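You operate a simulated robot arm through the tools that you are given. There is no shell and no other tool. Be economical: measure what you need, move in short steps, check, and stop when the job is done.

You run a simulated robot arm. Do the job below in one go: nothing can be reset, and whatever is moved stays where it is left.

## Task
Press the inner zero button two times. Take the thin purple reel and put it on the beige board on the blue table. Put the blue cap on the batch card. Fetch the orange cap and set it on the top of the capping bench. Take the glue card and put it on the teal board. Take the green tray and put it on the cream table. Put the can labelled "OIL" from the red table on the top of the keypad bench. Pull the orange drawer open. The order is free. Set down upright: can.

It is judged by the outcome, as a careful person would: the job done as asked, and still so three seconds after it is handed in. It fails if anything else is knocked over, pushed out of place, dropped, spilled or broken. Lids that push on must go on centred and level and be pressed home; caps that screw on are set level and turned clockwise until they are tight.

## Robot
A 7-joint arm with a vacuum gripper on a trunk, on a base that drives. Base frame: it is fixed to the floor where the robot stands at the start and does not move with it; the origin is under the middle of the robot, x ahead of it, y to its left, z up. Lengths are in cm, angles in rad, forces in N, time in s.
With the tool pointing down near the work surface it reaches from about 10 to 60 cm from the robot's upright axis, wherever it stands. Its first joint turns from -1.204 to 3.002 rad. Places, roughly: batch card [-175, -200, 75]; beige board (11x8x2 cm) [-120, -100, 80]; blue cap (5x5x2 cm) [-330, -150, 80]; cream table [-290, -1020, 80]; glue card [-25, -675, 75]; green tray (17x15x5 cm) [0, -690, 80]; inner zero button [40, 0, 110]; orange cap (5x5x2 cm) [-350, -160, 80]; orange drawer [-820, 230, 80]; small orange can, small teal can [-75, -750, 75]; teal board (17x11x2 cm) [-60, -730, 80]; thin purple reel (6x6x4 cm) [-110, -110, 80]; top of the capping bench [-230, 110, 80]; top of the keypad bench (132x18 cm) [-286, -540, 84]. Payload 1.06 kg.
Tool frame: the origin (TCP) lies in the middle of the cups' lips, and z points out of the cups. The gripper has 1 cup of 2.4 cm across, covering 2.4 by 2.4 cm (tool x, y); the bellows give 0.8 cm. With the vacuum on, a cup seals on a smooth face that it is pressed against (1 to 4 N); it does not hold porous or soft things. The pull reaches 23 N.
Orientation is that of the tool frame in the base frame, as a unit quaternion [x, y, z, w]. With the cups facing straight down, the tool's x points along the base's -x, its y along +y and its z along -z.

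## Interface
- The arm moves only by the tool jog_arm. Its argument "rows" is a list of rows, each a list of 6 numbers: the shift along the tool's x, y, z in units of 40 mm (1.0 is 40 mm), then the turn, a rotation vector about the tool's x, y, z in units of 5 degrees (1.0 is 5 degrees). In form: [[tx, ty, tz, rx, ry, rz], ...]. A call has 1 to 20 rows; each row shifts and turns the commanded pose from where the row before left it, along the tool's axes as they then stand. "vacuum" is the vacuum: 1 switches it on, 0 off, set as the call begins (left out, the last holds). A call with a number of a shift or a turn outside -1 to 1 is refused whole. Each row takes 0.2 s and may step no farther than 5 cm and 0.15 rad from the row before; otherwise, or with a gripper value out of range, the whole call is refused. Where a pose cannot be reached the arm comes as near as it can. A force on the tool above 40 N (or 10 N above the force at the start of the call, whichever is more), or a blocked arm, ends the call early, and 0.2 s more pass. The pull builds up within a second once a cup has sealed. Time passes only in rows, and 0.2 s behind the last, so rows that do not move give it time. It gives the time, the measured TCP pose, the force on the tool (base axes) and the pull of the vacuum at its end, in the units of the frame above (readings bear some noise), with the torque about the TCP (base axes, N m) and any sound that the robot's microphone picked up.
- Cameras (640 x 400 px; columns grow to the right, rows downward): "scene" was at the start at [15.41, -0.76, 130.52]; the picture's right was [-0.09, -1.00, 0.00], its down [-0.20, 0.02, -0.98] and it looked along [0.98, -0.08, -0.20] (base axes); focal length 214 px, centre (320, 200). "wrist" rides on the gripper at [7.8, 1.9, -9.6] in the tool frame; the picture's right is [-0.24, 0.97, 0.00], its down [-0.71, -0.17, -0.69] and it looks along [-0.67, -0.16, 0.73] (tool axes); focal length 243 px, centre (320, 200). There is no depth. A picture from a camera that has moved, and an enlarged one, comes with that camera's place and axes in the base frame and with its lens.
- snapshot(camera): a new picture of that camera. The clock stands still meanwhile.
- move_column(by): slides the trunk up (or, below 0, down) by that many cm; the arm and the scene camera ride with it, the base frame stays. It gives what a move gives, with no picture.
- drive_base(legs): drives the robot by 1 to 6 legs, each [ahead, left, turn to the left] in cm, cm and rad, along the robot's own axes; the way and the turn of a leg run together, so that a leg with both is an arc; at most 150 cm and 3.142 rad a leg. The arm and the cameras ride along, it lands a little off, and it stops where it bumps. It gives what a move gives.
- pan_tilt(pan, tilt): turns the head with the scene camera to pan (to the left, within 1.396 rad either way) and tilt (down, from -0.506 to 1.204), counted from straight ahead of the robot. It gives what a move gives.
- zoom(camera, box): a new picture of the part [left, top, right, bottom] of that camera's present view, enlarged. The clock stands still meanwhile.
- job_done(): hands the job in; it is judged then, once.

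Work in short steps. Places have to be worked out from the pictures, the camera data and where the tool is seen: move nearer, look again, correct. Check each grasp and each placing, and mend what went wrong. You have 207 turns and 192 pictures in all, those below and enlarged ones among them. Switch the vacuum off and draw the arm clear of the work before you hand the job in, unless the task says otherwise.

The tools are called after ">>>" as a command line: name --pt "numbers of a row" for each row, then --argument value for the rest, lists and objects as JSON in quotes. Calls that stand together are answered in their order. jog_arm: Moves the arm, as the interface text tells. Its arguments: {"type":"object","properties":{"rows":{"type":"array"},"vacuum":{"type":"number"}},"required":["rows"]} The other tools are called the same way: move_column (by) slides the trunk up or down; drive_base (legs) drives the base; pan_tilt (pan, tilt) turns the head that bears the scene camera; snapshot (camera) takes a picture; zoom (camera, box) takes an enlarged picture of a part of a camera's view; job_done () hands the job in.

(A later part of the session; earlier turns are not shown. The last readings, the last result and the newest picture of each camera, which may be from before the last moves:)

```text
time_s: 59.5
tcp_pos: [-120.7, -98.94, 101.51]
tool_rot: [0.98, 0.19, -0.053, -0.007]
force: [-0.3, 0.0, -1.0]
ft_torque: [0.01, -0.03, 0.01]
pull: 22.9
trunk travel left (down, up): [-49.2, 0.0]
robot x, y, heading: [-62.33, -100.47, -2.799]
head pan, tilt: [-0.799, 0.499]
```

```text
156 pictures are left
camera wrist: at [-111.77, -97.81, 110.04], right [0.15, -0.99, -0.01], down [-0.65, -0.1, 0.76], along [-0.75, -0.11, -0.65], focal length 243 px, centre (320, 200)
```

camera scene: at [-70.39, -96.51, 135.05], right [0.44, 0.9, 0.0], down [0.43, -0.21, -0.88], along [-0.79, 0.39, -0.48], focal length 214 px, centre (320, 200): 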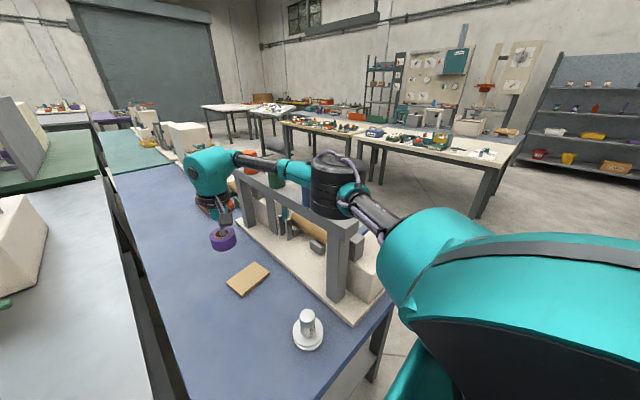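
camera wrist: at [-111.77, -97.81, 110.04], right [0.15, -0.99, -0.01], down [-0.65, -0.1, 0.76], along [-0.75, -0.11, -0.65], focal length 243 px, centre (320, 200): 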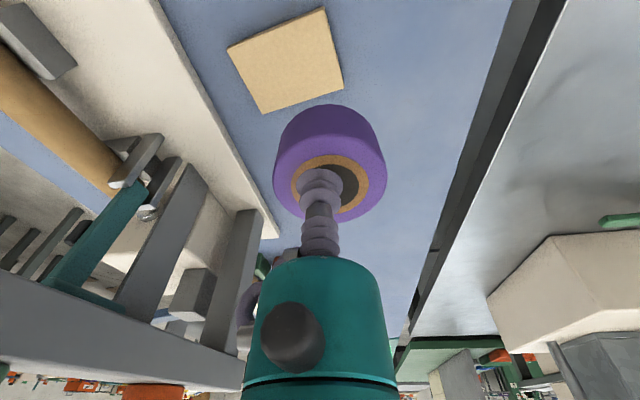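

The beam tip is near (-94, -80, 112), right under the elbow drum, so lowering would hit it. I'll use the first joint's right limit: back off, turn the base left, then swing the tool right so the elbow is forced out of the way.

>>> jog_arm --pt "0.3 0.5 -0.7 -0.22 0.56 0" --pt "0.3 0.5 -0.7 -0.22 0.56 0" --pt "0.3 0 -0.8 0 0 0"

>>> drive_base --legs '[[-40, 0, 0], [0, 0, 0.8]]'

>>> pan_tilt --pan -0.6 --tilt 0.5

>>> snapshot --camera "scene"

```text
time_s: 60.3
tcp_pos: [-115.49, -101.44, 110.17]
tool_rot: [0.981, 0.192, -0.001, 0.003]
force: [0.1, -1.1, -0.6]
ft_torque: [-0.01, -0.01, -0.01]
pull: 23.3
trunk travel left (down, up): [-49.2, 0.0]
robot x, y, heading: [-62.14, -100.55, -2.805]
head pan, tilt: [-0.799, 0.499]
```

```text
time_s: 64.9
tcp_pos: [-61.0, -126.89, 109.98]
tool_rot: [0.824, 0.566, 0.001, 0.003]
force: [0.2, 0.2, 0.2]
ft_torque: [0.01, 0.01, -0.03]
pull: 23.0
trunk travel left (down, up): [-49.2, 0.0]
robot x, y, heading: [-25.16, -87.19, -1.988]
head pan, tilt: [-0.799, 0.499]
```

```text
time_s: 65.6
tcp_pos: [-60.88, -126.74, 110.15]
tool_rot: [0.824, 0.566, 0.001, 0.003]
force: [0.0, 0.1, -0.9]
ft_torque: [0.0, -0.02, -0.01]
pull: 22.8
trunk travel left (down, up): [-49.2, 0.0]
robot x, y, heading: [-25.0, -87.2, -1.981]
head pan, tilt: [-0.6, 0.499]
```

```text
155 pictures are left
camera scene: at [-32.87, -92.08, 135.06], right [-0.53, 0.85, 0.0], down [0.41, 0.25, -0.88], along [-0.75, -0.46, -0.48], focal length 214 px, centre (320, 200)
```

scene: 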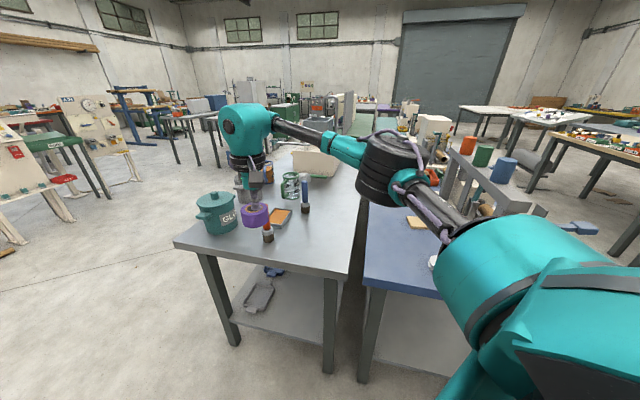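

Now I swing the tool right in an arc, yawing along with it.

>>> jog_arm --pt "0.36 -0.9 0 0 0 0.83" --pt "0.36 -0.9 0 0 0 0.83" --pt "0.36 -0.9 0 0 0 0.83" --pt "0.36 -0.9 0 0 0 0.83" --pt "0.36 -0.9 0 0 0 0.83" --pt "0.36 -0.9 0 0 0 0.83" --pt "0.36 -0.9 0 0 0 0.83" --pt "0.36 -0.9 0 0 0 0.83"

>>> snapshot --camera "scene"

```text
time_s: 67.4
tcp_pos: [-77.42, -100.9, 109.61]
tool_rot: [0.952, 0.307, 0.002, 0.002]
force: [0.2, 0.8, -0.1]
ft_torque: [-0.01, 0.01, -0.02]
pull: 23.2
trunk travel left (down, up): [-49.2, 0.0]
robot x, y, heading: [-25.36, -86.93, -1.981]
head pan, tilt: [-0.6, 0.499]
```

```text
154 pictures are left
camera scene: at [-32.86, -92.01, 135.06], right [-0.53, 0.85, 0.0], down [0.41, 0.25, -0.88], along [-0.74, -0.47, -0.48], focal length 214 px, centre (320, 200)
```

scene: 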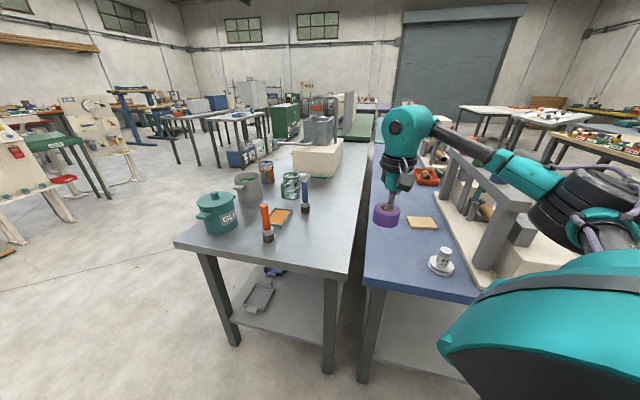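

Continue the swing.

>>> jog_arm --pt "0.36 -0.9 0 0 0 0.83" --pt "0.36 -0.9 0 0 0 0.83" --pt "0.36 -0.9 0 0 0 0.83" --pt "0.36 -0.9 0 0 0 0.83" --pt "0.36 -0.9 0 0 0 0.83"

>>> pan_tilt --pan -1.2 --tilt 0.5

>>> snapshot --camera "scene"

```text
time_s: 68.6
tcp_pos: [-79.14, -81.73, 109.84]
tool_rot: [0.992, 0.13, 0.002, 0.003]
force: [0.4, 0.4, -0.2]
ft_torque: [-0.03, -0.04, -0.02]
pull: 23.0
trunk travel left (down, up): [-49.2, 0.0]
robot x, y, heading: [-25.08, -87.18, -1.982]
head pan, tilt: [-0.6, 0.499]
```

```text
time_s: 69.6
tcp_pos: [-79.29, -81.93, 109.76]
tool_rot: [0.991, 0.132, 0.002, 0.002]
force: [-0.4, -0.3, -0.3]
ft_torque: [0.02, 0.01, 0.03]
pull: 22.9
trunk travel left (down, up): [-49.2, 0.0]
robot x, y, heading: [-25.28, -87.34, -1.98]
head pan, tilt: [-1.201, 0.499]
```

```text
153 pictures are left
camera scene: at [-34.24, -86.89, 135.06], right [0.04, 1.0, 0.0], down [0.48, -0.02, -0.88], along [-0.88, 0.04, -0.48], focal length 214 px, centre (320, 200)
```

scene: 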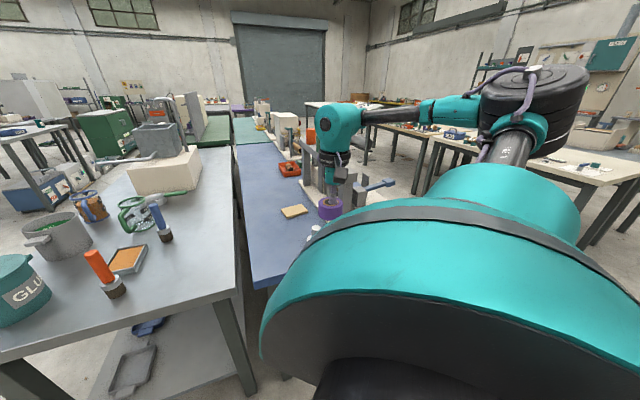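

The elbow is rising as hoped, with the drum bottom around z 127. I turn a bit more left and drive sideways toward the table in this posture.

>>> drive_base --legs '[[0, 0, 0.16], [17.7, -28, 0]]'

>>> snapshot --camera "scene"

```text
time_s: 73.4
tcp_pos: [-111.56, -101.28, 109.8]
tool_rot: [0.977, 0.212, 0.002, 0.001]
force: [0.4, 0.5, -0.9]
ft_torque: [0.04, 0.03, 0.05]
pull: 23.2
trunk travel left (down, up): [-49.2, 0.0]
robot x, y, heading: [-58.07, -97.94, -1.815]
head pan, tilt: [-1.201, 0.499]
```

```text
152 pictures are left
camera scene: at [-66.53, -98.81, 135.05], right [-0.12, 0.99, 0.0], down [0.48, 0.06, -0.88], along [-0.87, -0.11, -0.48], focal length 214 px, centre (320, 200)
```

scene: 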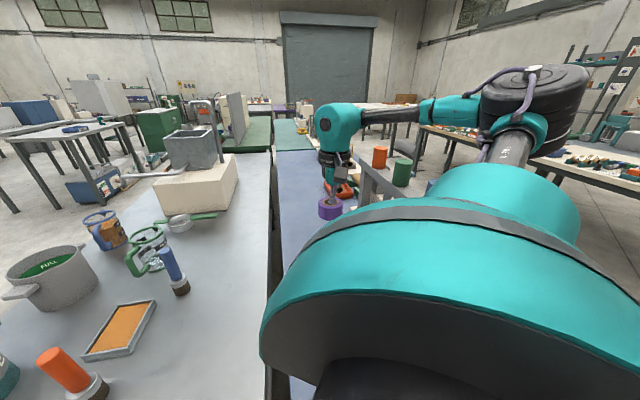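

I creep closer, sideways, until just touching distance.

>>> drive_base --legs '[[0, -5.5, 0]]'

>>> jog_arm --pt "0 0 0.7 0 0 0" --pt "0 0 0.7 0 0 0" --pt "0 0 0.7 0 0 0"

>>> snapshot --camera "scene"

>>> snapshot --camera "wrist"

```text
time_s: 74.5
tcp_pos: [-116.96, -100.06, 109.73]
tool_rot: [0.977, 0.211, 0.003, 0.001]
force: [0.3, 0.1, -0.7]
ft_torque: [0.03, -0.01, -0.01]
pull: 23.1
trunk travel left (down, up): [-49.2, 0.0]
robot x, y, heading: [-62.44, -96.31, -1.82]
head pan, tilt: [-1.201, 0.499]
```

```text
time_s: 75.3
tcp_pos: [-116.88, -99.79, 101.4]
tool_rot: [0.977, 0.213, 0.002, 0.001]
force: [-0.4, -0.2, -1.1]
ft_torque: [0.01, -0.03, -0.03]
pull: 23.5
trunk travel left (down, up): [-49.2, 0.0]
robot x, y, heading: [-62.73, -96.09, -1.819]
head pan, tilt: [-1.201, 0.499]
```

```text
151 pictures are left
camera scene: at [-71.81, -97.5, 135.05], right [-0.12, 0.99, 0.0], down [0.48, 0.06, -0.88], along [-0.87, -0.11, -0.48], focal length 214 px, centre (320, 200)
```

scene: 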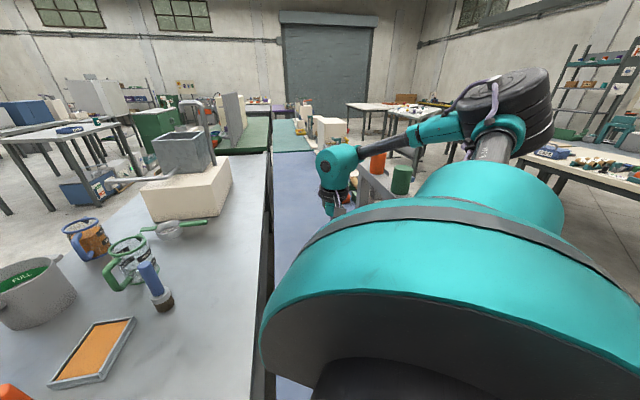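

```text
150 pictures are left
camera wrist: at [-108.97, -98.41, 111.01], right [0.19, -0.98, 0.0], down [-0.72, -0.14, 0.68], along [-0.67, -0.13, -0.73], focal length 243 px, centre (320, 200)
```

wrist: 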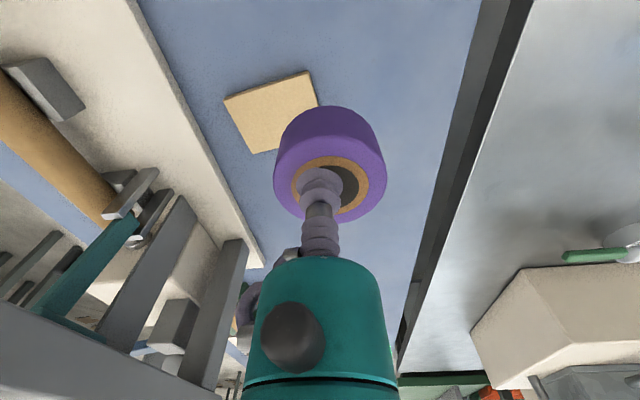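

The elbow stays high. I move toward the board and lower.

>>> jog_arm --pt "-0.45 -0.82 0 0 0 0" --pt "-0.45 -0.82 0 0 0 0" --pt "0 0 0.8 0 0 0" --pt "0 0 0.8 0 0 0" --pt "0 0 0.8 0 0 0" --pt "0 0 0 0 0 0"

>>> pan_tilt --pan -0.9 --tilt 0.6

>>> snapshot --camera "scene"

>>> snapshot --camera "wrist"

```text
time_s: 76.7
tcp_pos: [-122.74, -95.66, 91.78]
tool_rot: [0.977, 0.212, 0.002, 0.002]
force: [0.8, 1.5, -0.2]
ft_torque: [-0.01, -0.03, 0.03]
pull: 22.7
trunk travel left (down, up): [-49.2, 0.0]
robot x, y, heading: [-62.91, -96.43, -1.817]
head pan, tilt: [-1.201, 0.499]
```

```text
time_s: 77.5
tcp_pos: [-123.01, -95.73, 91.75]
tool_rot: [0.977, 0.212, 0.002, 0.001]
force: [0.1, -0.9, -0.5]
ft_torque: [0.0, 0.03, 0.0]
pull: 23.1
trunk travel left (down, up): [-49.2, 0.0]
robot x, y, heading: [-62.74, -96.47, -1.817]
head pan, tilt: [-0.901, 0.6]
```

```text
149 pictures are left
camera scene: at [-70.82, -99.99, 134.15], right [-0.41, 0.91, 0.0], down [0.52, 0.23, -0.83], along [-0.75, -0.34, -0.56], focal length 214 px, centre (320, 200)
```

scene: 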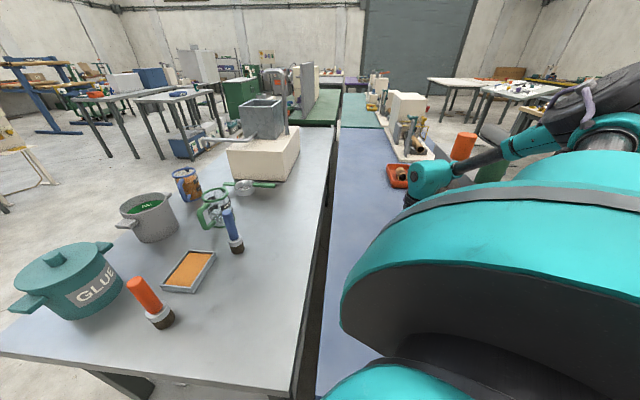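

```text
148 pictures are left
camera wrist: at [-115.03, -94.2, 101.25], right [0.19, -0.98, 0.0], down [-0.72, -0.14, 0.68], along [-0.67, -0.13, -0.73], focal length 243 px, centre (320, 200)
```

wrist: 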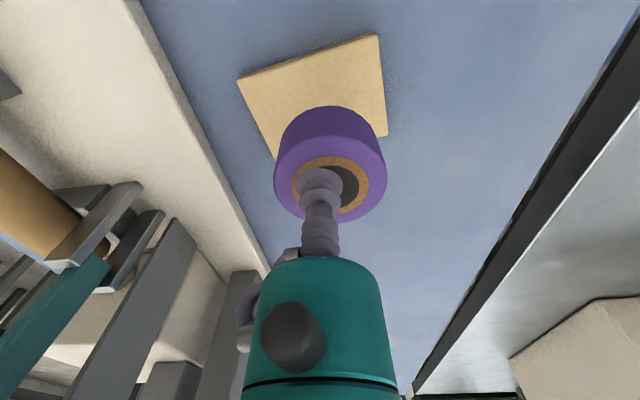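

Reached, with the reel over the board about 1 cm off. I trim and lower gently until contact.

>>> jog_arm --pt "0 -0.2 0 0 0 0" --pt "0 0 0.7 0 0 0" --pt "0 0 0.6 0 0 0" --pt "0 0 0.1 0 0 0" --pt "0 0 0.08 0 0 0" --pt "0 0 0 0 0 0"

```text
time_s: 78.9
tcp_pos: [-123.22, -94.93, 85.8]
tool_rot: [0.977, 0.212, 0.002, 0.002]
force: [-0.2, -0.8, -1.4]
ft_torque: [0.03, 0.0, 0.04]
pull: 22.3
trunk travel left (down, up): [-49.2, 0.0]
robot x, y, heading: [-62.71, -96.59, -1.815]
head pan, tilt: [-0.901, 0.6]
```

>>> jog_arm --pt "0 0 0.06 0 0 0" --pt "0 0 0.06 0 0 0" --pt "0 0 0 0 0 0"

```text
time_s: 79.7
tcp_pos: [-123.27, -94.91, 85.38]
tool_rot: [0.977, 0.211, 0.002, 0.001]
force: [-0.1, -0.2, 0.0]
ft_torque: [0.02, 0.01, -0.01]
pull: 23.2
trunk travel left (down, up): [-49.2, 0.0]
robot x, y, heading: [-62.35, -96.11, -1.815]
head pan, tilt: [-0.901, 0.6]
```

Not touching yet, so I go a little lower.

>>> jog_arm --pt "0 0 0.06 0 0 0" --pt "0 0 0.06 0 0 0" --pt "0 0 0 0 0 0"

>>> snapshot --camera "wrist"

```text
time_s: 80.5
tcp_pos: [-123.25, -94.87, 84.95]
tool_rot: [0.977, 0.212, 0.002, 0.001]
force: [0.2, 0.3, 4.8]
ft_torque: [0.01, 0.04, -0.01]
pull: 22.7
trunk travel left (down, up): [-49.2, 0.0]
robot x, y, heading: [-62.92, -96.46, -1.821]
head pan, tilt: [-0.901, 0.6]
```

```text
147 pictures are left
camera wrist: at [-115.25, -93.44, 94.41], right [0.19, -0.98, 0.0], down [-0.72, -0.14, 0.68], along [-0.67, -0.13, -0.73], focal length 243 px, centre (320, 200)
```

wrist: 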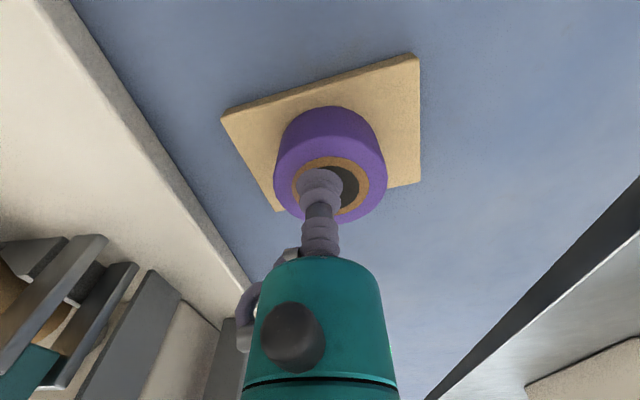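

Contact at 4.8 N with the reel centred on the board. I release and lift.

>>> jog_arm --pt "0 0 0 0 0 0" --pt "0 0 0 0 0 0" --pt "0 0 0 0 0 0" --pt "0 0 -0.2 0 0 0" --pt "0 0 -0.6 0 0 0" --pt "0 0 -0.9 0 0 0" --pt "0 0 -0.9 0 0 0" --pt "0.3 0.5 -0.9 0 0 0" --pt "0.3 0.5 -0.9 0 0 0" --pt "0.3 0.5 -0.9 0 0 0" --vacuum 0

>>> snapshot --camera "wrist"

```text
time_s: 82.7
tcp_pos: [-117.52, -98.74, 106.28]
tool_rot: [0.977, 0.213, 0.002, 0.001]
force: [0.4, -0.2, 0.9]
ft_torque: [-0.01, -0.02, 0.01]
pull: 0.0
trunk travel left (down, up): [-49.2, 0.0]
robot x, y, heading: [-62.75, -96.09, -1.819]
head pan, tilt: [-0.901, 0.6]
```

```text
146 pictures are left
camera wrist: at [-109.57, -97.33, 115.83], right [0.19, -0.98, 0.0], down [-0.72, -0.14, 0.68], along [-0.67, -0.13, -0.73], focal length 243 px, centre (320, 200)
```

wrist: 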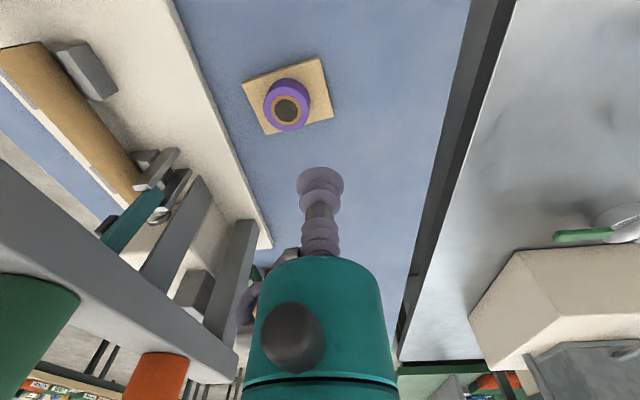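

The reel sits on the board. I back away from the table with the arm clear, and survey the rest of the shop.

>>> drive_base --legs '[[0, 45, 0], [-40, 0, 0], [0, 0, -1.3]]'

>>> pan_tilt --pan 0.3 --tilt 0.25

>>> snapshot --camera "scene"

>>> pan_tilt --pan -0.6 --tilt 0.25

>>> snapshot --camera "scene"

```text
time_s: 92.5
tcp_pos: [-27.59, -16.6, 106.22]
tool_rot: [0.91, -0.415, 0.001, 0.002]
force: [0.4, 0.3, 0.2]
ft_torque: [0.03, -0.01, 0.02]
pull: 0.0
trunk travel left (down, up): [-49.2, 0.0]
robot x, y, heading: [-9.64, -68.43, -3.103]
head pan, tilt: [-0.901, 0.6]
```

```text
time_s: 93.8
tcp_pos: [-27.64, -16.64, 106.19]
tool_rot: [0.91, -0.415, 0.001, 0.002]
force: [-0.4, 0.5, -0.8]
ft_torque: [-0.01, 0.0, 0.05]
pull: 0.0
trunk travel left (down, up): [-49.2, 0.0]
robot x, y, heading: [-9.51, -68.6, -3.102]
head pan, tilt: [0.3, 0.25]
```

```text
145 pictures are left
camera scene: at [-18.61, -71.63, 137.37], right [-0.33, 0.94, 0.0], down [0.23, 0.08, -0.97], along [-0.91, -0.32, -0.25], focal length 214 px, centre (320, 200)
```

scene: 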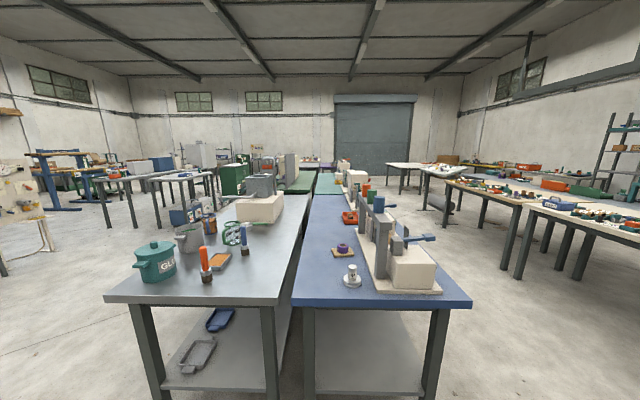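

```text
time_s: 95.0
tcp_pos: [-27.6, -16.63, 106.25]
tool_rot: [0.91, -0.414, 0.001, 0.002]
force: [0.4, 0.4, 0.3]
ft_torque: [-0.02, -0.03, -0.02]
pull: 0.0
trunk travel left (down, up): [-49.2, 0.0]
robot x, y, heading: [-9.53, -68.6, -3.104]
head pan, tilt: [-0.6, 0.25]
```

```text
144 pictures are left
camera scene: at [-17.72, -63.56, 137.37], right [0.53, 0.85, 0.0], down [0.21, -0.13, -0.97], along [-0.82, 0.51, -0.25], focal length 214 px, centre (320, 200)
```

scene: 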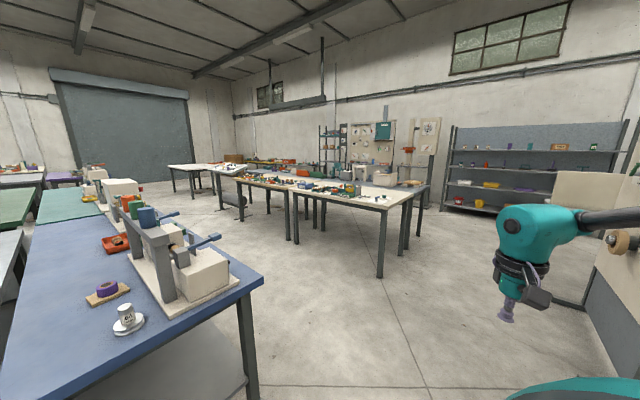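

The rows are mapped: a lane runs between the blue/teal row on the left and the benches on the right. I bring the arm to the front and drive down the lane toward the caps.

>>> jog_arm --pt "-0.36 0.9 0 0 0 -0.83" --pt "-0.36 0.9 0 0 0 -0.83" --pt "-0.36 0.9 0 0 0 -0.83" --pt "-0.36 0.9 0 0 0 -0.83" --pt "-0.36 0.9 0 0 0 -0.83" --pt "-0.36 0.9 0 0 0 -0.83" --pt "-0.36 0.9 0 0 0 -0.83" --pt "-0.36 0.9 0 0 0 -0.83" --pt "-0.36 0.9 0 0 0 -0.83" --pt "-0.36 0.9 0 0 0 -0.83" --pt "-0.36 0.9 0 0 0 -0.83" --pt "-0.36 0.9 0 0 0 -0.83" --pt "-0.36 0.9 0 0 0 -0.83"

>>> drive_base --legs '[[60, -70, 0], [0, 0, 0.28], [150, 0, 0]]'

>>> pan_tilt --pan 0.5 --tilt 0.4

>>> snapshot --camera "scene"

>>> pan_tilt --pan -0.7 --tilt 0.4

>>> snapshot --camera "scene"

```text
time_s: 97.8
tcp_pos: [-61.62, -49.99, 106.9]
tool_rot: [0.999, 0.043, -0.001, 0.002]
force: [-0.1, -1.2, 0.4]
ft_torque: [0.01, 0.03, 0.01]
pull: 0.2
out of reach, approached as far as the arm can: row 13
trunk travel left (down, up): [-49.2, 0.0]
robot x, y, heading: [-9.74, -68.66, -3.102]
head pan, tilt: [-0.6, 0.25]
```

```text
time_s: 112.5
tcp_pos: [-271.49, -47.48, 106.68]
tool_rot: [0.982, 0.19, 0.001, 0.003]
force: [0.2, 0.7, 0.5]
ft_torque: [0.04, 0.01, 0.0]
pull: 0.1
trunk travel left (down, up): [-49.2, 0.0]
robot x, y, heading: [-216.62, -50.11, -2.804]
head pan, tilt: [-0.6, 0.25]
```

```text
time_s: 113.8
tcp_pos: [-271.49, -47.45, 106.8]
tool_rot: [0.982, 0.191, -0.001, 0.003]
force: [1.0, 0.2, 0.2]
ft_torque: [0.0, 0.01, 0.01]
pull: 0.1
trunk travel left (down, up): [-49.2, 0.0]
robot x, y, heading: [-216.76, -50.14, -2.799]
head pan, tilt: [0.499, 0.4]
```

```text
143 pictures are left
camera scene: at [-222.73, -56.85, 135.97], right [-0.74, 0.67, 0.0], down [0.26, 0.29, -0.92], along [-0.62, -0.68, -0.39], focal length 214 px, centre (320, 200)
```

scene: 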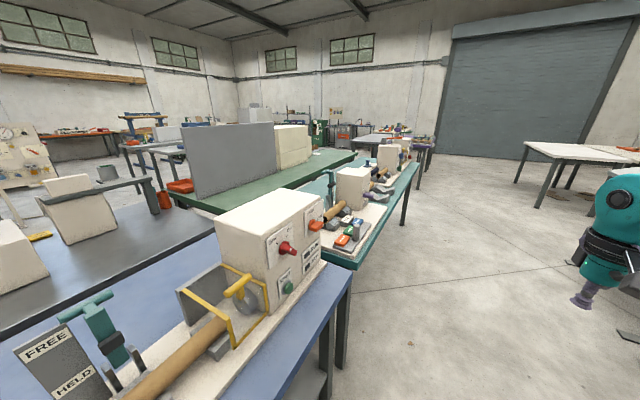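

```text
time_s: 115.2
tcp_pos: [-271.51, -47.4, 106.72]
tool_rot: [0.982, 0.19, 0.0, 0.003]
force: [0.0, -0.2, -0.3]
ft_torque: [0.01, 0.01, 0.04]
pull: 0.0
trunk travel left (down, up): [-49.2, 0.0]
robot x, y, heading: [-216.54, -50.27, -2.808]
head pan, tilt: [-0.7, 0.4]
```

```text
142 pictures are left
camera scene: at [-225.19, -46.7, 135.97], right [0.35, 0.94, 0.0], down [0.36, -0.14, -0.92], along [-0.86, 0.33, -0.39], focal length 214 px, centre (320, 200)
```

scene: 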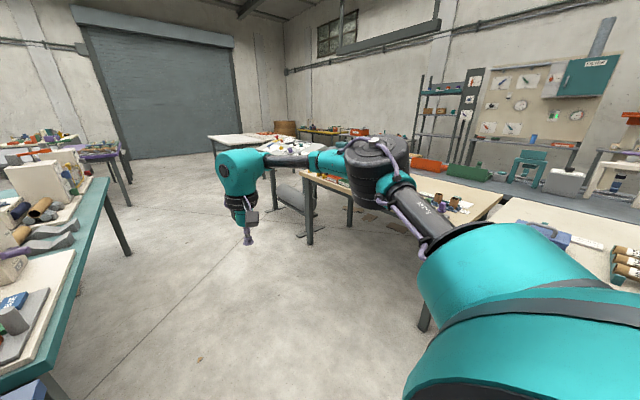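

I zoom where the caps should be on the teal table.

>>> pan_tilt --pan 0.5 --tilt 0.4

>>> zoom --camera "scene" --box '[290, 130, 450, 260]'

```text
time_s: 116.7
tcp_pos: [-271.48, -47.35, 106.72]
tool_rot: [0.982, 0.191, -0.001, 0.002]
force: [0.9, -0.1, 0.2]
ft_torque: [0.0, 0.01, -0.02]
pull: 0.1
trunk travel left (down, up): [-49.2, 0.0]
robot x, y, heading: [-216.46, -49.97, -2.801]
head pan, tilt: [0.499, 0.4]
```

```text
3.08 times, centred on (370, 195) of scene
camera zoom: at [-222.73, -56.85, 135.97], right [-0.74, 0.67, 0.0], down [0.26, 0.29, -0.92], along [-0.62, -0.68, -0.39], focal length 660 px, centre (166, 215)
```

zoom: 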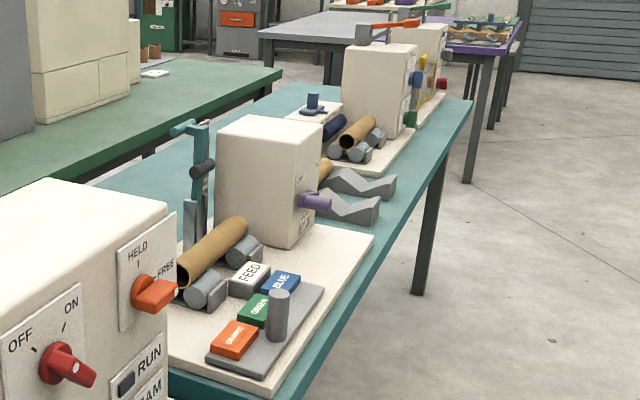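

The caps are probably hidden behind the boxes. I drive further along the lane and look again.

>>> drive_base --legs '[[110, -15, 0]]'

>>> pan_tilt --pan 1.2 --tilt 0.6

>>> snapshot --camera "scene"

```text
time_s: 122.5
tcp_pos: [-383.22, -70.06, 106.72]
tool_rot: [0.982, 0.188, 0.0, 0.003]
force: [0.2, 0.4, 0.2]
ft_torque: [-0.01, 0.01, 0.03]
pull: 0.1
trunk travel left (down, up): [-49.2, 0.0]
robot x, y, heading: [-328.33, -73.06, -2.814]
head pan, tilt: [0.499, 0.4]
```

```text
time_s: 123.5
tcp_pos: [-383.11, -70.08, 106.77]
tool_rot: [0.982, 0.187, 0.0, 0.003]
force: [1.0, -0.5, -0.7]
ft_torque: [0.04, -0.01, 0.02]
pull: 0.1
trunk travel left (down, up): [-49.2, 0.0]
robot x, y, heading: [-328.16, -72.96, -2.811]
head pan, tilt: [1.201, 0.6]
```

```text
140 pictures are left
camera scene: at [-328.53, -81.8, 134.15], right [-1.0, 0.04, 0.0], down [0.02, 0.56, -0.83], along [-0.03, -0.82, -0.56], focal length 214 px, centre (320, 200)
```

scene: 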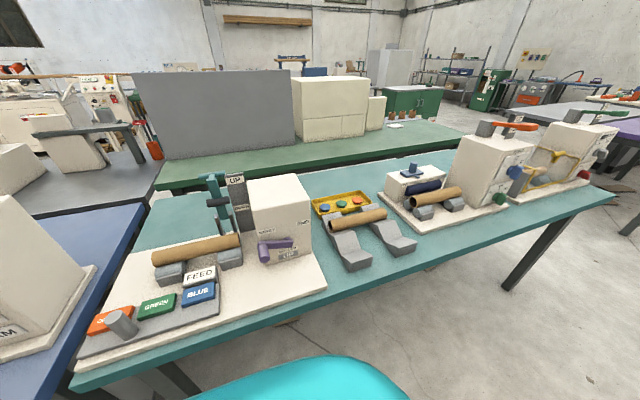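

There is a yellow tray with coloured caps. I zoom in.

>>> zoom --camera "scene" --box '[270, 160, 450, 280]'

```text
3.33 times, centred on (360, 220) of scene
camera zoom: at [-328.53, -81.8, 134.15], right [-1.0, 0.04, 0.0], down [0.02, 0.56, -0.83], along [-0.03, -0.82, -0.56], focal length 715 px, centre (187, 133)
```

zoom: 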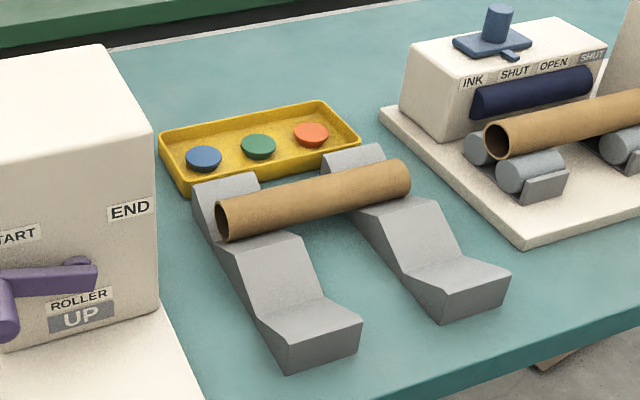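

Blue cap is about (-333, -152.6) and orange about (-347, -157), top near z 82. I position the robot square to the table there.

>>> drive_base --legs '[[0, -30, 0], [0, 0, 1.576], [0, -36, 0], [40, 0, 0]]'

>>> pan_tilt --pan 0.15 --tilt 0.7

>>> snapshot --camera "scene"

>>> snapshot --camera "wrist"

```text
time_s: 136.1
tcp_pos: [-359.48, -149.4, 106.76]
tool_rot: [0.554, 0.833, 0.001, 0.002]
force: [0.6, 0.3, 0.2]
ft_torque: [0.02, -0.03, 0.0]
pull: 0.0
trunk travel left (down, up): [-49.2, 0.0]
robot x, y, heading: [-357.43, -94.63, -1.216]
head pan, tilt: [1.201, 0.6]
```

```text
time_s: 137.4
tcp_pos: [-359.61, -149.56, 106.84]
tool_rot: [0.553, 0.833, 0.001, 0.002]
force: [0.4, 0.1, 0.7]
ft_torque: [0.06, -0.01, 0.0]
pull: 0.0
trunk travel left (down, up): [-49.2, 0.0]
robot x, y, heading: [-357.92, -94.26, -1.217]
head pan, tilt: [0.15, 0.7]
```

```text
138 pictures are left
camera scene: at [-353.72, -101.9, 133.29], right [-0.88, -0.48, 0.0], down [-0.31, 0.56, -0.77], along [0.37, -0.67, -0.64], focal length 214 px, centre (320, 200)
```

scene: 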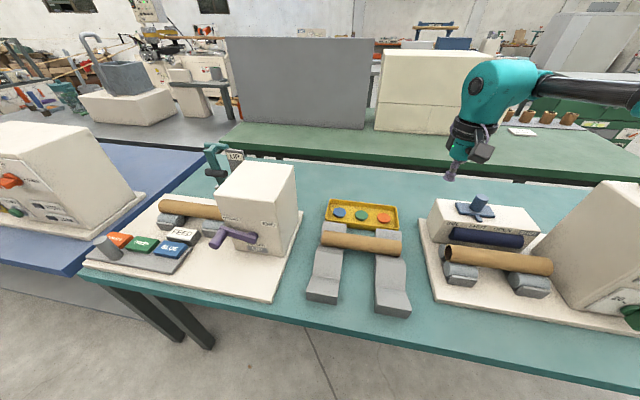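

```text
137 pictures are left
camera wrist: at [-360.85, -141.65, 116.26], right [0.99, 0.16, 0.01], down [0.11, -0.72, 0.69], along [0.11, -0.68, -0.73], focal length 243 px, centre (320, 200)
```

wrist: 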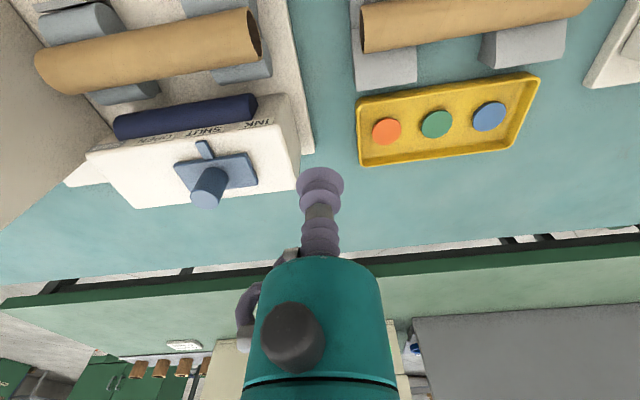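

Blue cap is at (-333.4, -153.2, 81.8) and orange at (-347.9, -157.7). I shift the base closer.

>>> drive_base --legs '[[0, 14, 0], [7.5, 0, 0]]'

>>> snapshot --camera "wrist"

>>> snapshot --camera "scene"

```text
time_s: 139.9
tcp_pos: [-343.86, -151.7, 106.67]
tool_rot: [0.554, 0.832, 0.002, 0.002]
force: [0.9, 0.3, 0.4]
ft_torque: [0.0, 0.03, 0.01]
pull: 0.1
trunk travel left (down, up): [-49.2, 0.0]
robot x, y, heading: [-342.21, -96.3, -1.22]
head pan, tilt: [0.15, 0.7]
```

```text
136 pictures are left
camera wrist: at [-345.14, -143.9, 116.22], right [0.99, 0.16, 0.01], down [0.11, -0.72, 0.69], along [0.11, -0.68, -0.73], focal length 243 px, centre (320, 200)
```

wrist: 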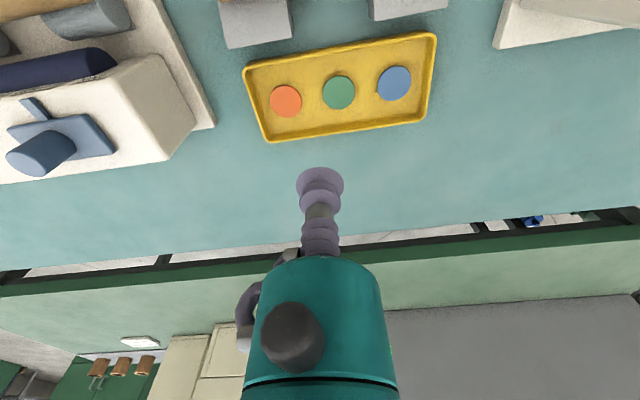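

```text
135 pictures are left
camera scene: at [-337.95, -104.17, 133.28], right [-0.88, -0.48, 0.0], down [-0.31, 0.57, -0.76], along [0.37, -0.67, -0.64], focal length 214 px, centre (320, 200)
```

scene: 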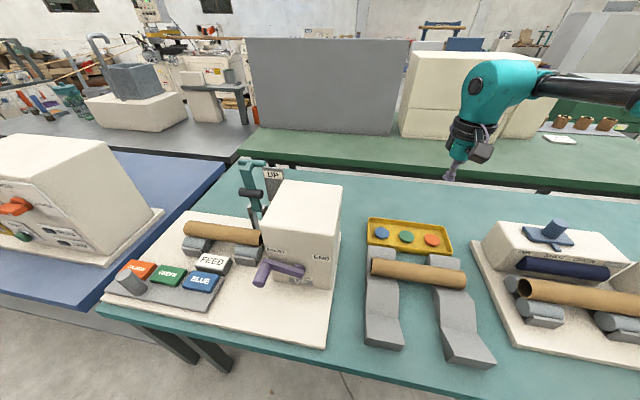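

I move above the blue cap and descend to about z 88.

>>> jog_arm --pt "-0.444 0.753 0 0 0 0" --pt "-0.444 0.753 0 0 0 0" --pt "-0.444 0.753 0 0 0 0" --pt "0 0 0.93 0 0 0" --pt "0 0 0.93 0 0 0" --pt "0 0 0.93 0 0 0" --pt "0 0 0.93 0 0 0" --pt "0 0 0.8 0 0 0"

>>> snapshot --camera "wrist"

>>> snapshot --camera "scene"

```text
time_s: 141.7
tcp_pos: [-345.36, -145.06, 92.01]
tool_rot: [0.554, 0.832, 0.002, 0.003]
force: [-0.3, 0.4, -0.3]
ft_torque: [0.01, -0.02, 0.01]
pull: 0.1
out of reach, approached as far as the arm can: row 1, 2, 3, 4, 5, 6, 7, 8
trunk travel left (down, up): [-49.2, 0.0]
robot x, y, heading: [-341.92, -96.48, -1.225]
head pan, tilt: [0.15, 0.7]
```

```text
134 pictures are left
camera wrist: at [-346.62, -137.17, 101.43], right [0.99, 0.16, 0.01], down [0.11, -0.72, 0.69], along [0.11, -0.68, -0.73], focal length 243 px, centre (320, 200)
```

wrist: 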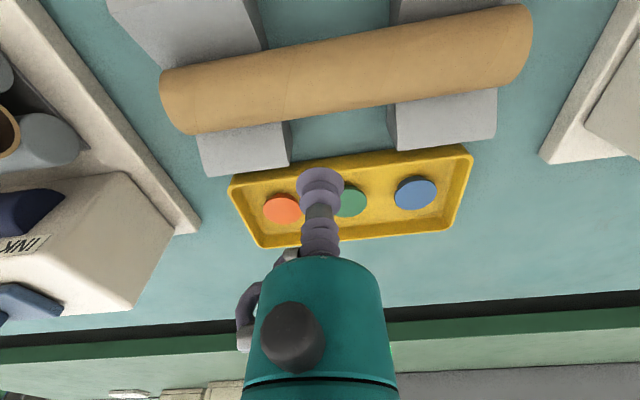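

```text
133 pictures are left
camera scene: at [-338.0, -104.07, 133.28], right [-0.88, -0.48, 0.0], down [-0.31, 0.56, -0.77], along [0.37, -0.67, -0.64], focal length 214 px, centre (320, 200)
```

scene: 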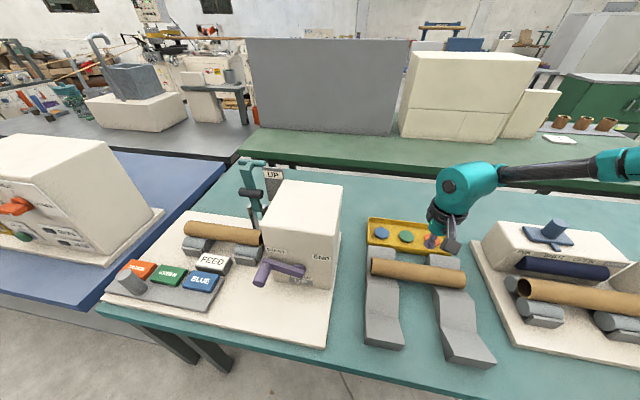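

The arm is in an awkward posture. I raise it, pull it in to unwind, and see what it does.

>>> jog_arm --pt "0 0 -0.9 0 0 0" --pt "0 0 -0.9 0 0 0" --pt "0 0 -0.9 0 0 0" --pt "0 0 -0.9 0 0 0" --pt "0.7 0 -0.5 0 0 0" --pt "0.9 0 0 0 0 0" --pt "0.9 0 0 0 0 0"

>>> pan_tilt --pan -0.5 --tilt 0.4

>>> snapshot --camera "scene"

```text
time_s: 143.3
tcp_pos: [-349.18, -135.7, 108.41]
tool_rot: [0.554, 0.833, 0.001, 0.002]
force: [-0.6, -0.5, 1.0]
ft_torque: [-0.01, -0.01, 0.0]
pull: 0.0
trunk travel left (down, up): [-49.2, 0.0]
robot x, y, heading: [-342.25, -96.57, -1.222]
head pan, tilt: [0.15, 0.7]
```

```text
time_s: 144.3
tcp_pos: [-349.14, -135.74, 108.5]
tool_rot: [0.554, 0.832, 0.002, 0.003]
force: [0.3, 0.2, -0.8]
ft_torque: [-0.03, -0.04, -0.02]
pull: 0.0
trunk travel left (down, up): [-49.2, 0.0]
robot x, y, heading: [-341.82, -96.97, -1.225]
head pan, tilt: [-0.499, 0.4]
```

```text
132 pictures are left
camera scene: at [-343.42, -105.79, 135.97], right [-0.99, 0.15, 0.0], down [0.06, 0.39, -0.92], along [-0.13, -0.91, -0.39], focal length 214 px, centre (320, 200)
```

scene: 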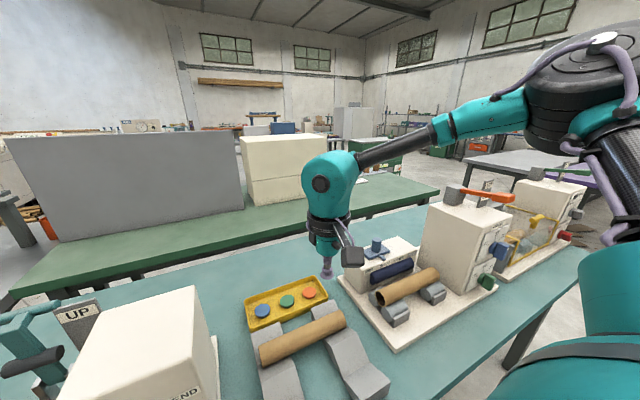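

The elbow is in the raised posture, which favours targets on the robot's right. I back off, turn left, and swing the tool over to the right.

>>> drive_base --legs '[[-18, 0, 0], [0, 0, 0.75]]'

>>> jog_arm --pt "0.5 -0.8 0 0 0 0.8" --pt "0.5 -0.8 0 0 0 0.8" --pt "0.5 -0.8 0 0 0 0.8" --pt "0.5 -0.8 0 0 0 0.8" --pt "0.5 -0.8 0 0 0 0.8" --pt "0.5 -0.8 0 0 0 0.8"

>>> pan_tilt --pan -1.0 --tilt 0.6

>>> snapshot --camera "scene"

```text
time_s: 147.8
tcp_pos: [-326.77, -113.42, 108.41]
tool_rot: [0.212, 0.977, 0.002, 0.001]
force: [-0.2, 0.8, -0.1]
ft_torque: [0.03, 0.01, 0.02]
pull: 0.0
trunk travel left (down, up): [-49.2, 0.0]
robot x, y, heading: [-348.15, -79.77, -0.471]
head pan, tilt: [-0.499, 0.4]
```

```text
time_s: 149.2
tcp_pos: [-347.39, -122.24, 108.25]
tool_rot: [0.41, 0.912, 0.004, 0.001]
force: [0.5, 0.4, -0.6]
ft_torque: [-0.01, -0.01, 0.0]
pull: 0.0
trunk travel left (down, up): [-49.2, 0.0]
robot x, y, heading: [-347.95, -79.76, -0.468]
head pan, tilt: [-0.499, 0.4]
```

```text
time_s: 150.1
tcp_pos: [-347.31, -122.24, 108.26]
tool_rot: [0.41, 0.912, 0.003, 0.001]
force: [0.1, 0.1, 0.0]
ft_torque: [0.02, -0.05, 0.0]
pull: 0.0
trunk travel left (down, up): [-49.2, 0.0]
robot x, y, heading: [-348.05, -79.74, -0.469]
head pan, tilt: [-1.0, 0.6]
```

```text
131 pictures are left
camera scene: at [-347.32, -88.61, 134.15], right [-1.0, -0.1, 0.0], down [-0.06, 0.56, -0.83], along [0.08, -0.82, -0.56], focal length 214 px, centre (320, 200)
```

scene: 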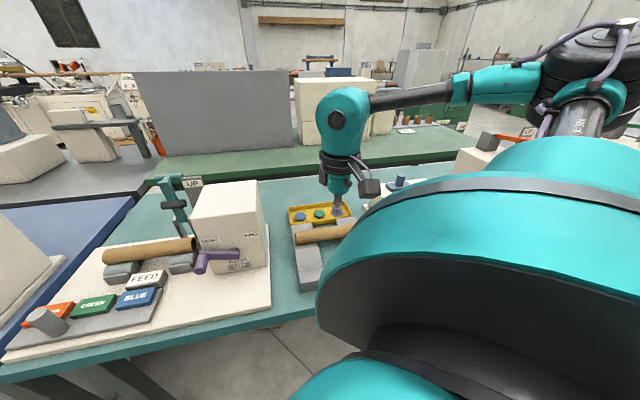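

Good. Now I close in on the table.

>>> drive_base --legs '[[14, -11, 0]]'

>>> snapshot --camera "wrist"

```text
time_s: 151.7
tcp_pos: [-339.91, -138.2, 108.28]
tool_rot: [0.412, 0.911, 0.004, 0.002]
force: [-0.3, -0.2, -0.2]
ft_torque: [0.02, -0.03, 0.0]
pull: 0.1
trunk travel left (down, up): [-49.2, 0.0]
robot x, y, heading: [-340.72, -95.41, -0.475]
head pan, tilt: [-1.0, 0.6]
```

```text
130 pictures are left
camera wrist: at [-343.59, -131.23, 117.76], right [0.89, 0.46, 0.01], down [0.34, -0.65, 0.68], along [0.32, -0.6, -0.73], focal length 243 px, centre (320, 200)
```

wrist: 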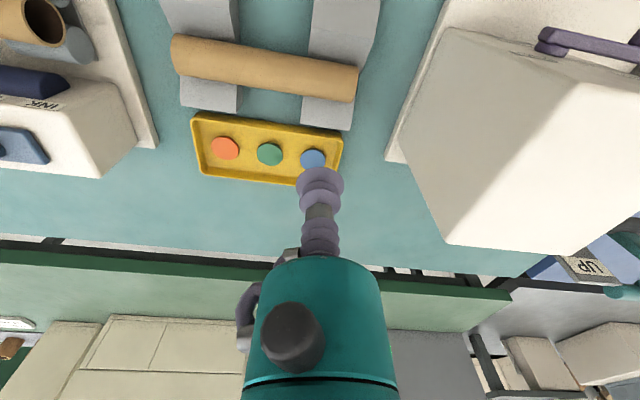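

I move over the blue cap and then down.

>>> jog_arm --pt "-0.95 -0.305 0 0 0 0" --pt "-0.95 -0.305 0 0 0 0" --pt "-0.95 -0.305 0 0 0 0" --pt "-0.95 -0.305 0 0 0 0" --pt "0 0 0.9 0 0 0" --pt "0 0 0.9 0 0 0" --pt "0 0 0.9 0 0 0" --pt "0 0 0.9 0 0 0" --pt "0 0 0.9 0 0 0"

>>> snapshot --camera "wrist"

```text
time_s: 153.7
tcp_pos: [-333.25, -152.76, 89.99]
tool_rot: [0.413, 0.911, 0.003, 0.001]
force: [0.2, 0.3, 0.3]
ft_torque: [-0.02, 0.0, -0.02]
pull: 0.1
trunk travel left (down, up): [-49.2, 0.0]
robot x, y, heading: [-340.84, -95.63, -0.479]
head pan, tilt: [-1.0, 0.6]
```

```text
129 pictures are left
camera wrist: at [-336.98, -145.7, 99.56], right [0.89, 0.46, 0.01], down [0.33, -0.65, 0.68], along [0.32, -0.6, -0.73], focal length 243 px, centre (320, 200)
```

wrist: 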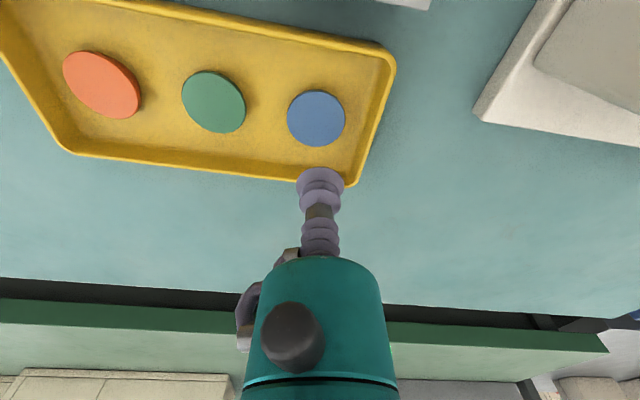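

Aligned over the blue cap. I descend with vacuum on.

>>> jog_arm --pt "0 0 0.8 0 0 0" --pt "0 0 0.8 0 0 0" --pt "0 0 0.15 0 0 0" --pt "0 0 0.1 0 0 0" --pt "0 0 0 0 0 0" --vacuum 1

```text
time_s: 154.9
tcp_pos: [-333.28, -152.52, 82.82]
tool_rot: [0.412, 0.911, 0.003, 0.002]
force: [0.1, -0.4, 0.2]
ft_torque: [0.03, 0.0, 0.02]
pull: 0.1
trunk travel left (down, up): [-49.2, 0.0]
robot x, y, heading: [-340.58, -95.55, -0.479]
head pan, tilt: [-1.0, 0.6]
```

>>> jog_arm --pt "0 0 0.1 0 0 0" --pt "0 0 0.1 0 0 0" --pt "0 0 0.08 0 0 0" --pt "0 0 0 0 0 0"

```text
time_s: 155.9
tcp_pos: [-333.37, -152.79, 81.89]
tool_rot: [0.412, 0.911, 0.002, 0.002]
force: [-0.9, 0.6, 8.6]
ft_torque: [-0.05, 0.04, 0.01]
pull: 23.6
trunk travel left (down, up): [-49.2, 0.0]
robot x, y, heading: [-340.22, -95.52, -0.481]
head pan, tilt: [-1.0, 0.6]
```

Blue cap gripped. I lift and pull in, then look at the way to the other side of the row where the batch card should lie.

>>> jog_arm --pt "0 0 -0.5 0 0 0" --pt "0 0 -0.9 0 0 0" --pt "0 0 -0.9 0 0 0" --pt "0 0 -0.9 0 0 0" --pt "0 0 -0.9 0 0 0" --pt "0 0 -0.9 0 0 0" --pt "0.65 0.55 -0.5 0 0 0" --pt "0.65 0.55 -0.5 0 0 0" --pt "0.65 0.55 0 0 0 0"

>>> drive_base --legs '[[-15, 25, 0]]'

>>> pan_tilt --pan 0.3 --tilt 0.3

>>> snapshot --camera "scene"

>>> pan_tilt --pan -0.5 --tilt 0.3

>>> snapshot --camera "scene"

```text
time_s: 157.9
tcp_pos: [-333.82, -142.4, 105.82]
tool_rot: [0.413, 0.911, 0.004, 0.001]
force: [0.4, 0.3, -0.1]
ft_torque: [-0.04, -0.01, 0.0]
pull: 23.2
trunk travel left (down, up): [-49.2, 0.0]
robot x, y, heading: [-340.74, -95.75, -0.475]
head pan, tilt: [-1.0, 0.6]
```

```text
time_s: 160.7
tcp_pos: [-335.78, -113.54, 105.82]
tool_rot: [0.414, 0.91, 0.004, 0.002]
force: [-0.3, 0.4, -0.6]
ft_torque: [-0.03, -0.02, 0.01]
pull: 22.9
trunk travel left (down, up): [-49.2, 0.0]
robot x, y, heading: [-342.4, -67.05, -0.477]
head pan, tilt: [-1.0, 0.6]
```

```text
time_s: 162.2
tcp_pos: [-335.62, -113.59, 105.81]
tool_rot: [0.413, 0.911, 0.003, 0.002]
force: [0.1, 0.9, -0.8]
ft_torque: [0.01, -0.05, -0.03]
pull: 23.4
trunk travel left (down, up): [-49.2, 0.0]
robot x, y, heading: [-342.67, -66.82, -0.481]
head pan, tilt: [0.3, 0.3]
```

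```text
128 pictures are left
camera scene: at [-333.32, -68.48, 136.89], right [-0.18, -0.98, 0.0], down [-0.29, 0.05, -0.96], along [0.94, -0.17, -0.3], focal length 214 px, centre (320, 200)
```

scene: 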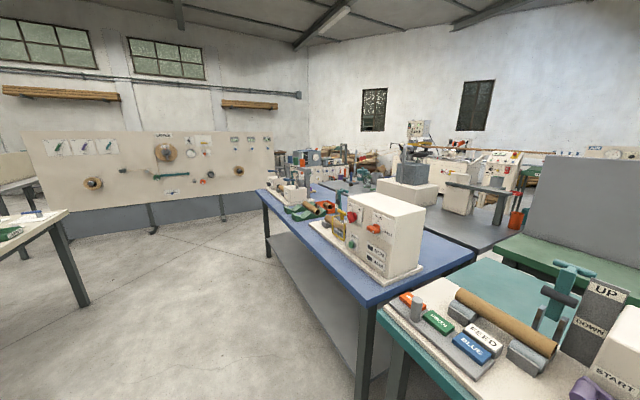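

```text
time_s: 163.3
tcp_pos: [-335.78, -113.61, 105.91]
tool_rot: [0.412, 0.911, 0.003, 0.001]
force: [-0.1, 0.2, 0.1]
ft_torque: [-0.01, -0.01, -0.01]
pull: 22.9
trunk travel left (down, up): [-49.2, 0.0]
robot x, y, heading: [-342.37, -66.84, -0.478]
head pan, tilt: [-0.499, 0.3]
```

```text
127 pictures are left
camera scene: at [-337.28, -74.56, 136.9], right [-0.83, -0.56, 0.0], down [-0.17, 0.24, -0.96], along [0.54, -0.79, -0.3], focal length 214 px, centre (320, 200)
```

scene: 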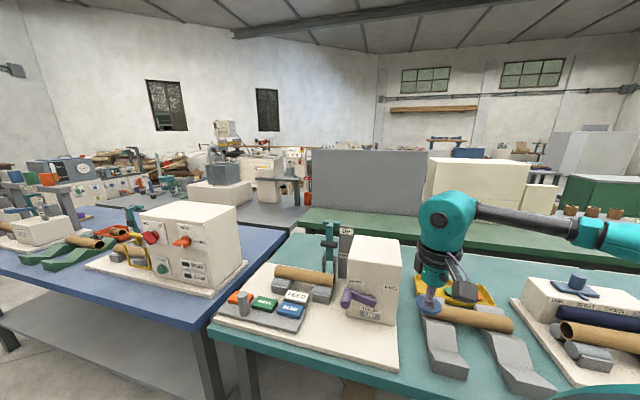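

I zoom where the batch card should be, near the funnel.

>>> zoom --camera "scene" --box '[160, 150, 320, 250]'

```text
4.00 times, centred on (240, 200) of scene
camera zoom: at [-337.28, -74.56, 136.9], right [-0.83, -0.56, 0.0], down [-0.17, 0.24, -0.96], along [0.54, -0.79, -0.3], focal length 858 px, centre (640, 200)
```

zoom: 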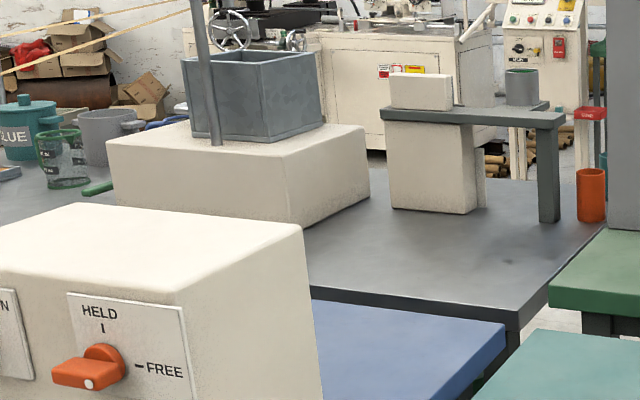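

The card must be on the far (left) side of the grey table. I turn so the arm leads and drive back along the lane and around the front.

>>> drive_base --legs '[[0, 0, 1.82], [78.3, -121.8, 0], [78.3, -121.8, 0]]'

```text
time_s: 189.1
tcp_pos: [-28.95, 53.43, 105.82]
tool_rot: [-0.469, 0.883, 0.003, -0.002]
force: [-0.5, -0.2, -0.5]
ft_torque: [0.02, -0.01, 0.01]
pull: 22.6
trunk travel left (down, up): [-49.2, 0.0]
robot x, y, heading: [-72.5, 35.21, 1.351]
head pan, tilt: [-0.499, 0.3]
```

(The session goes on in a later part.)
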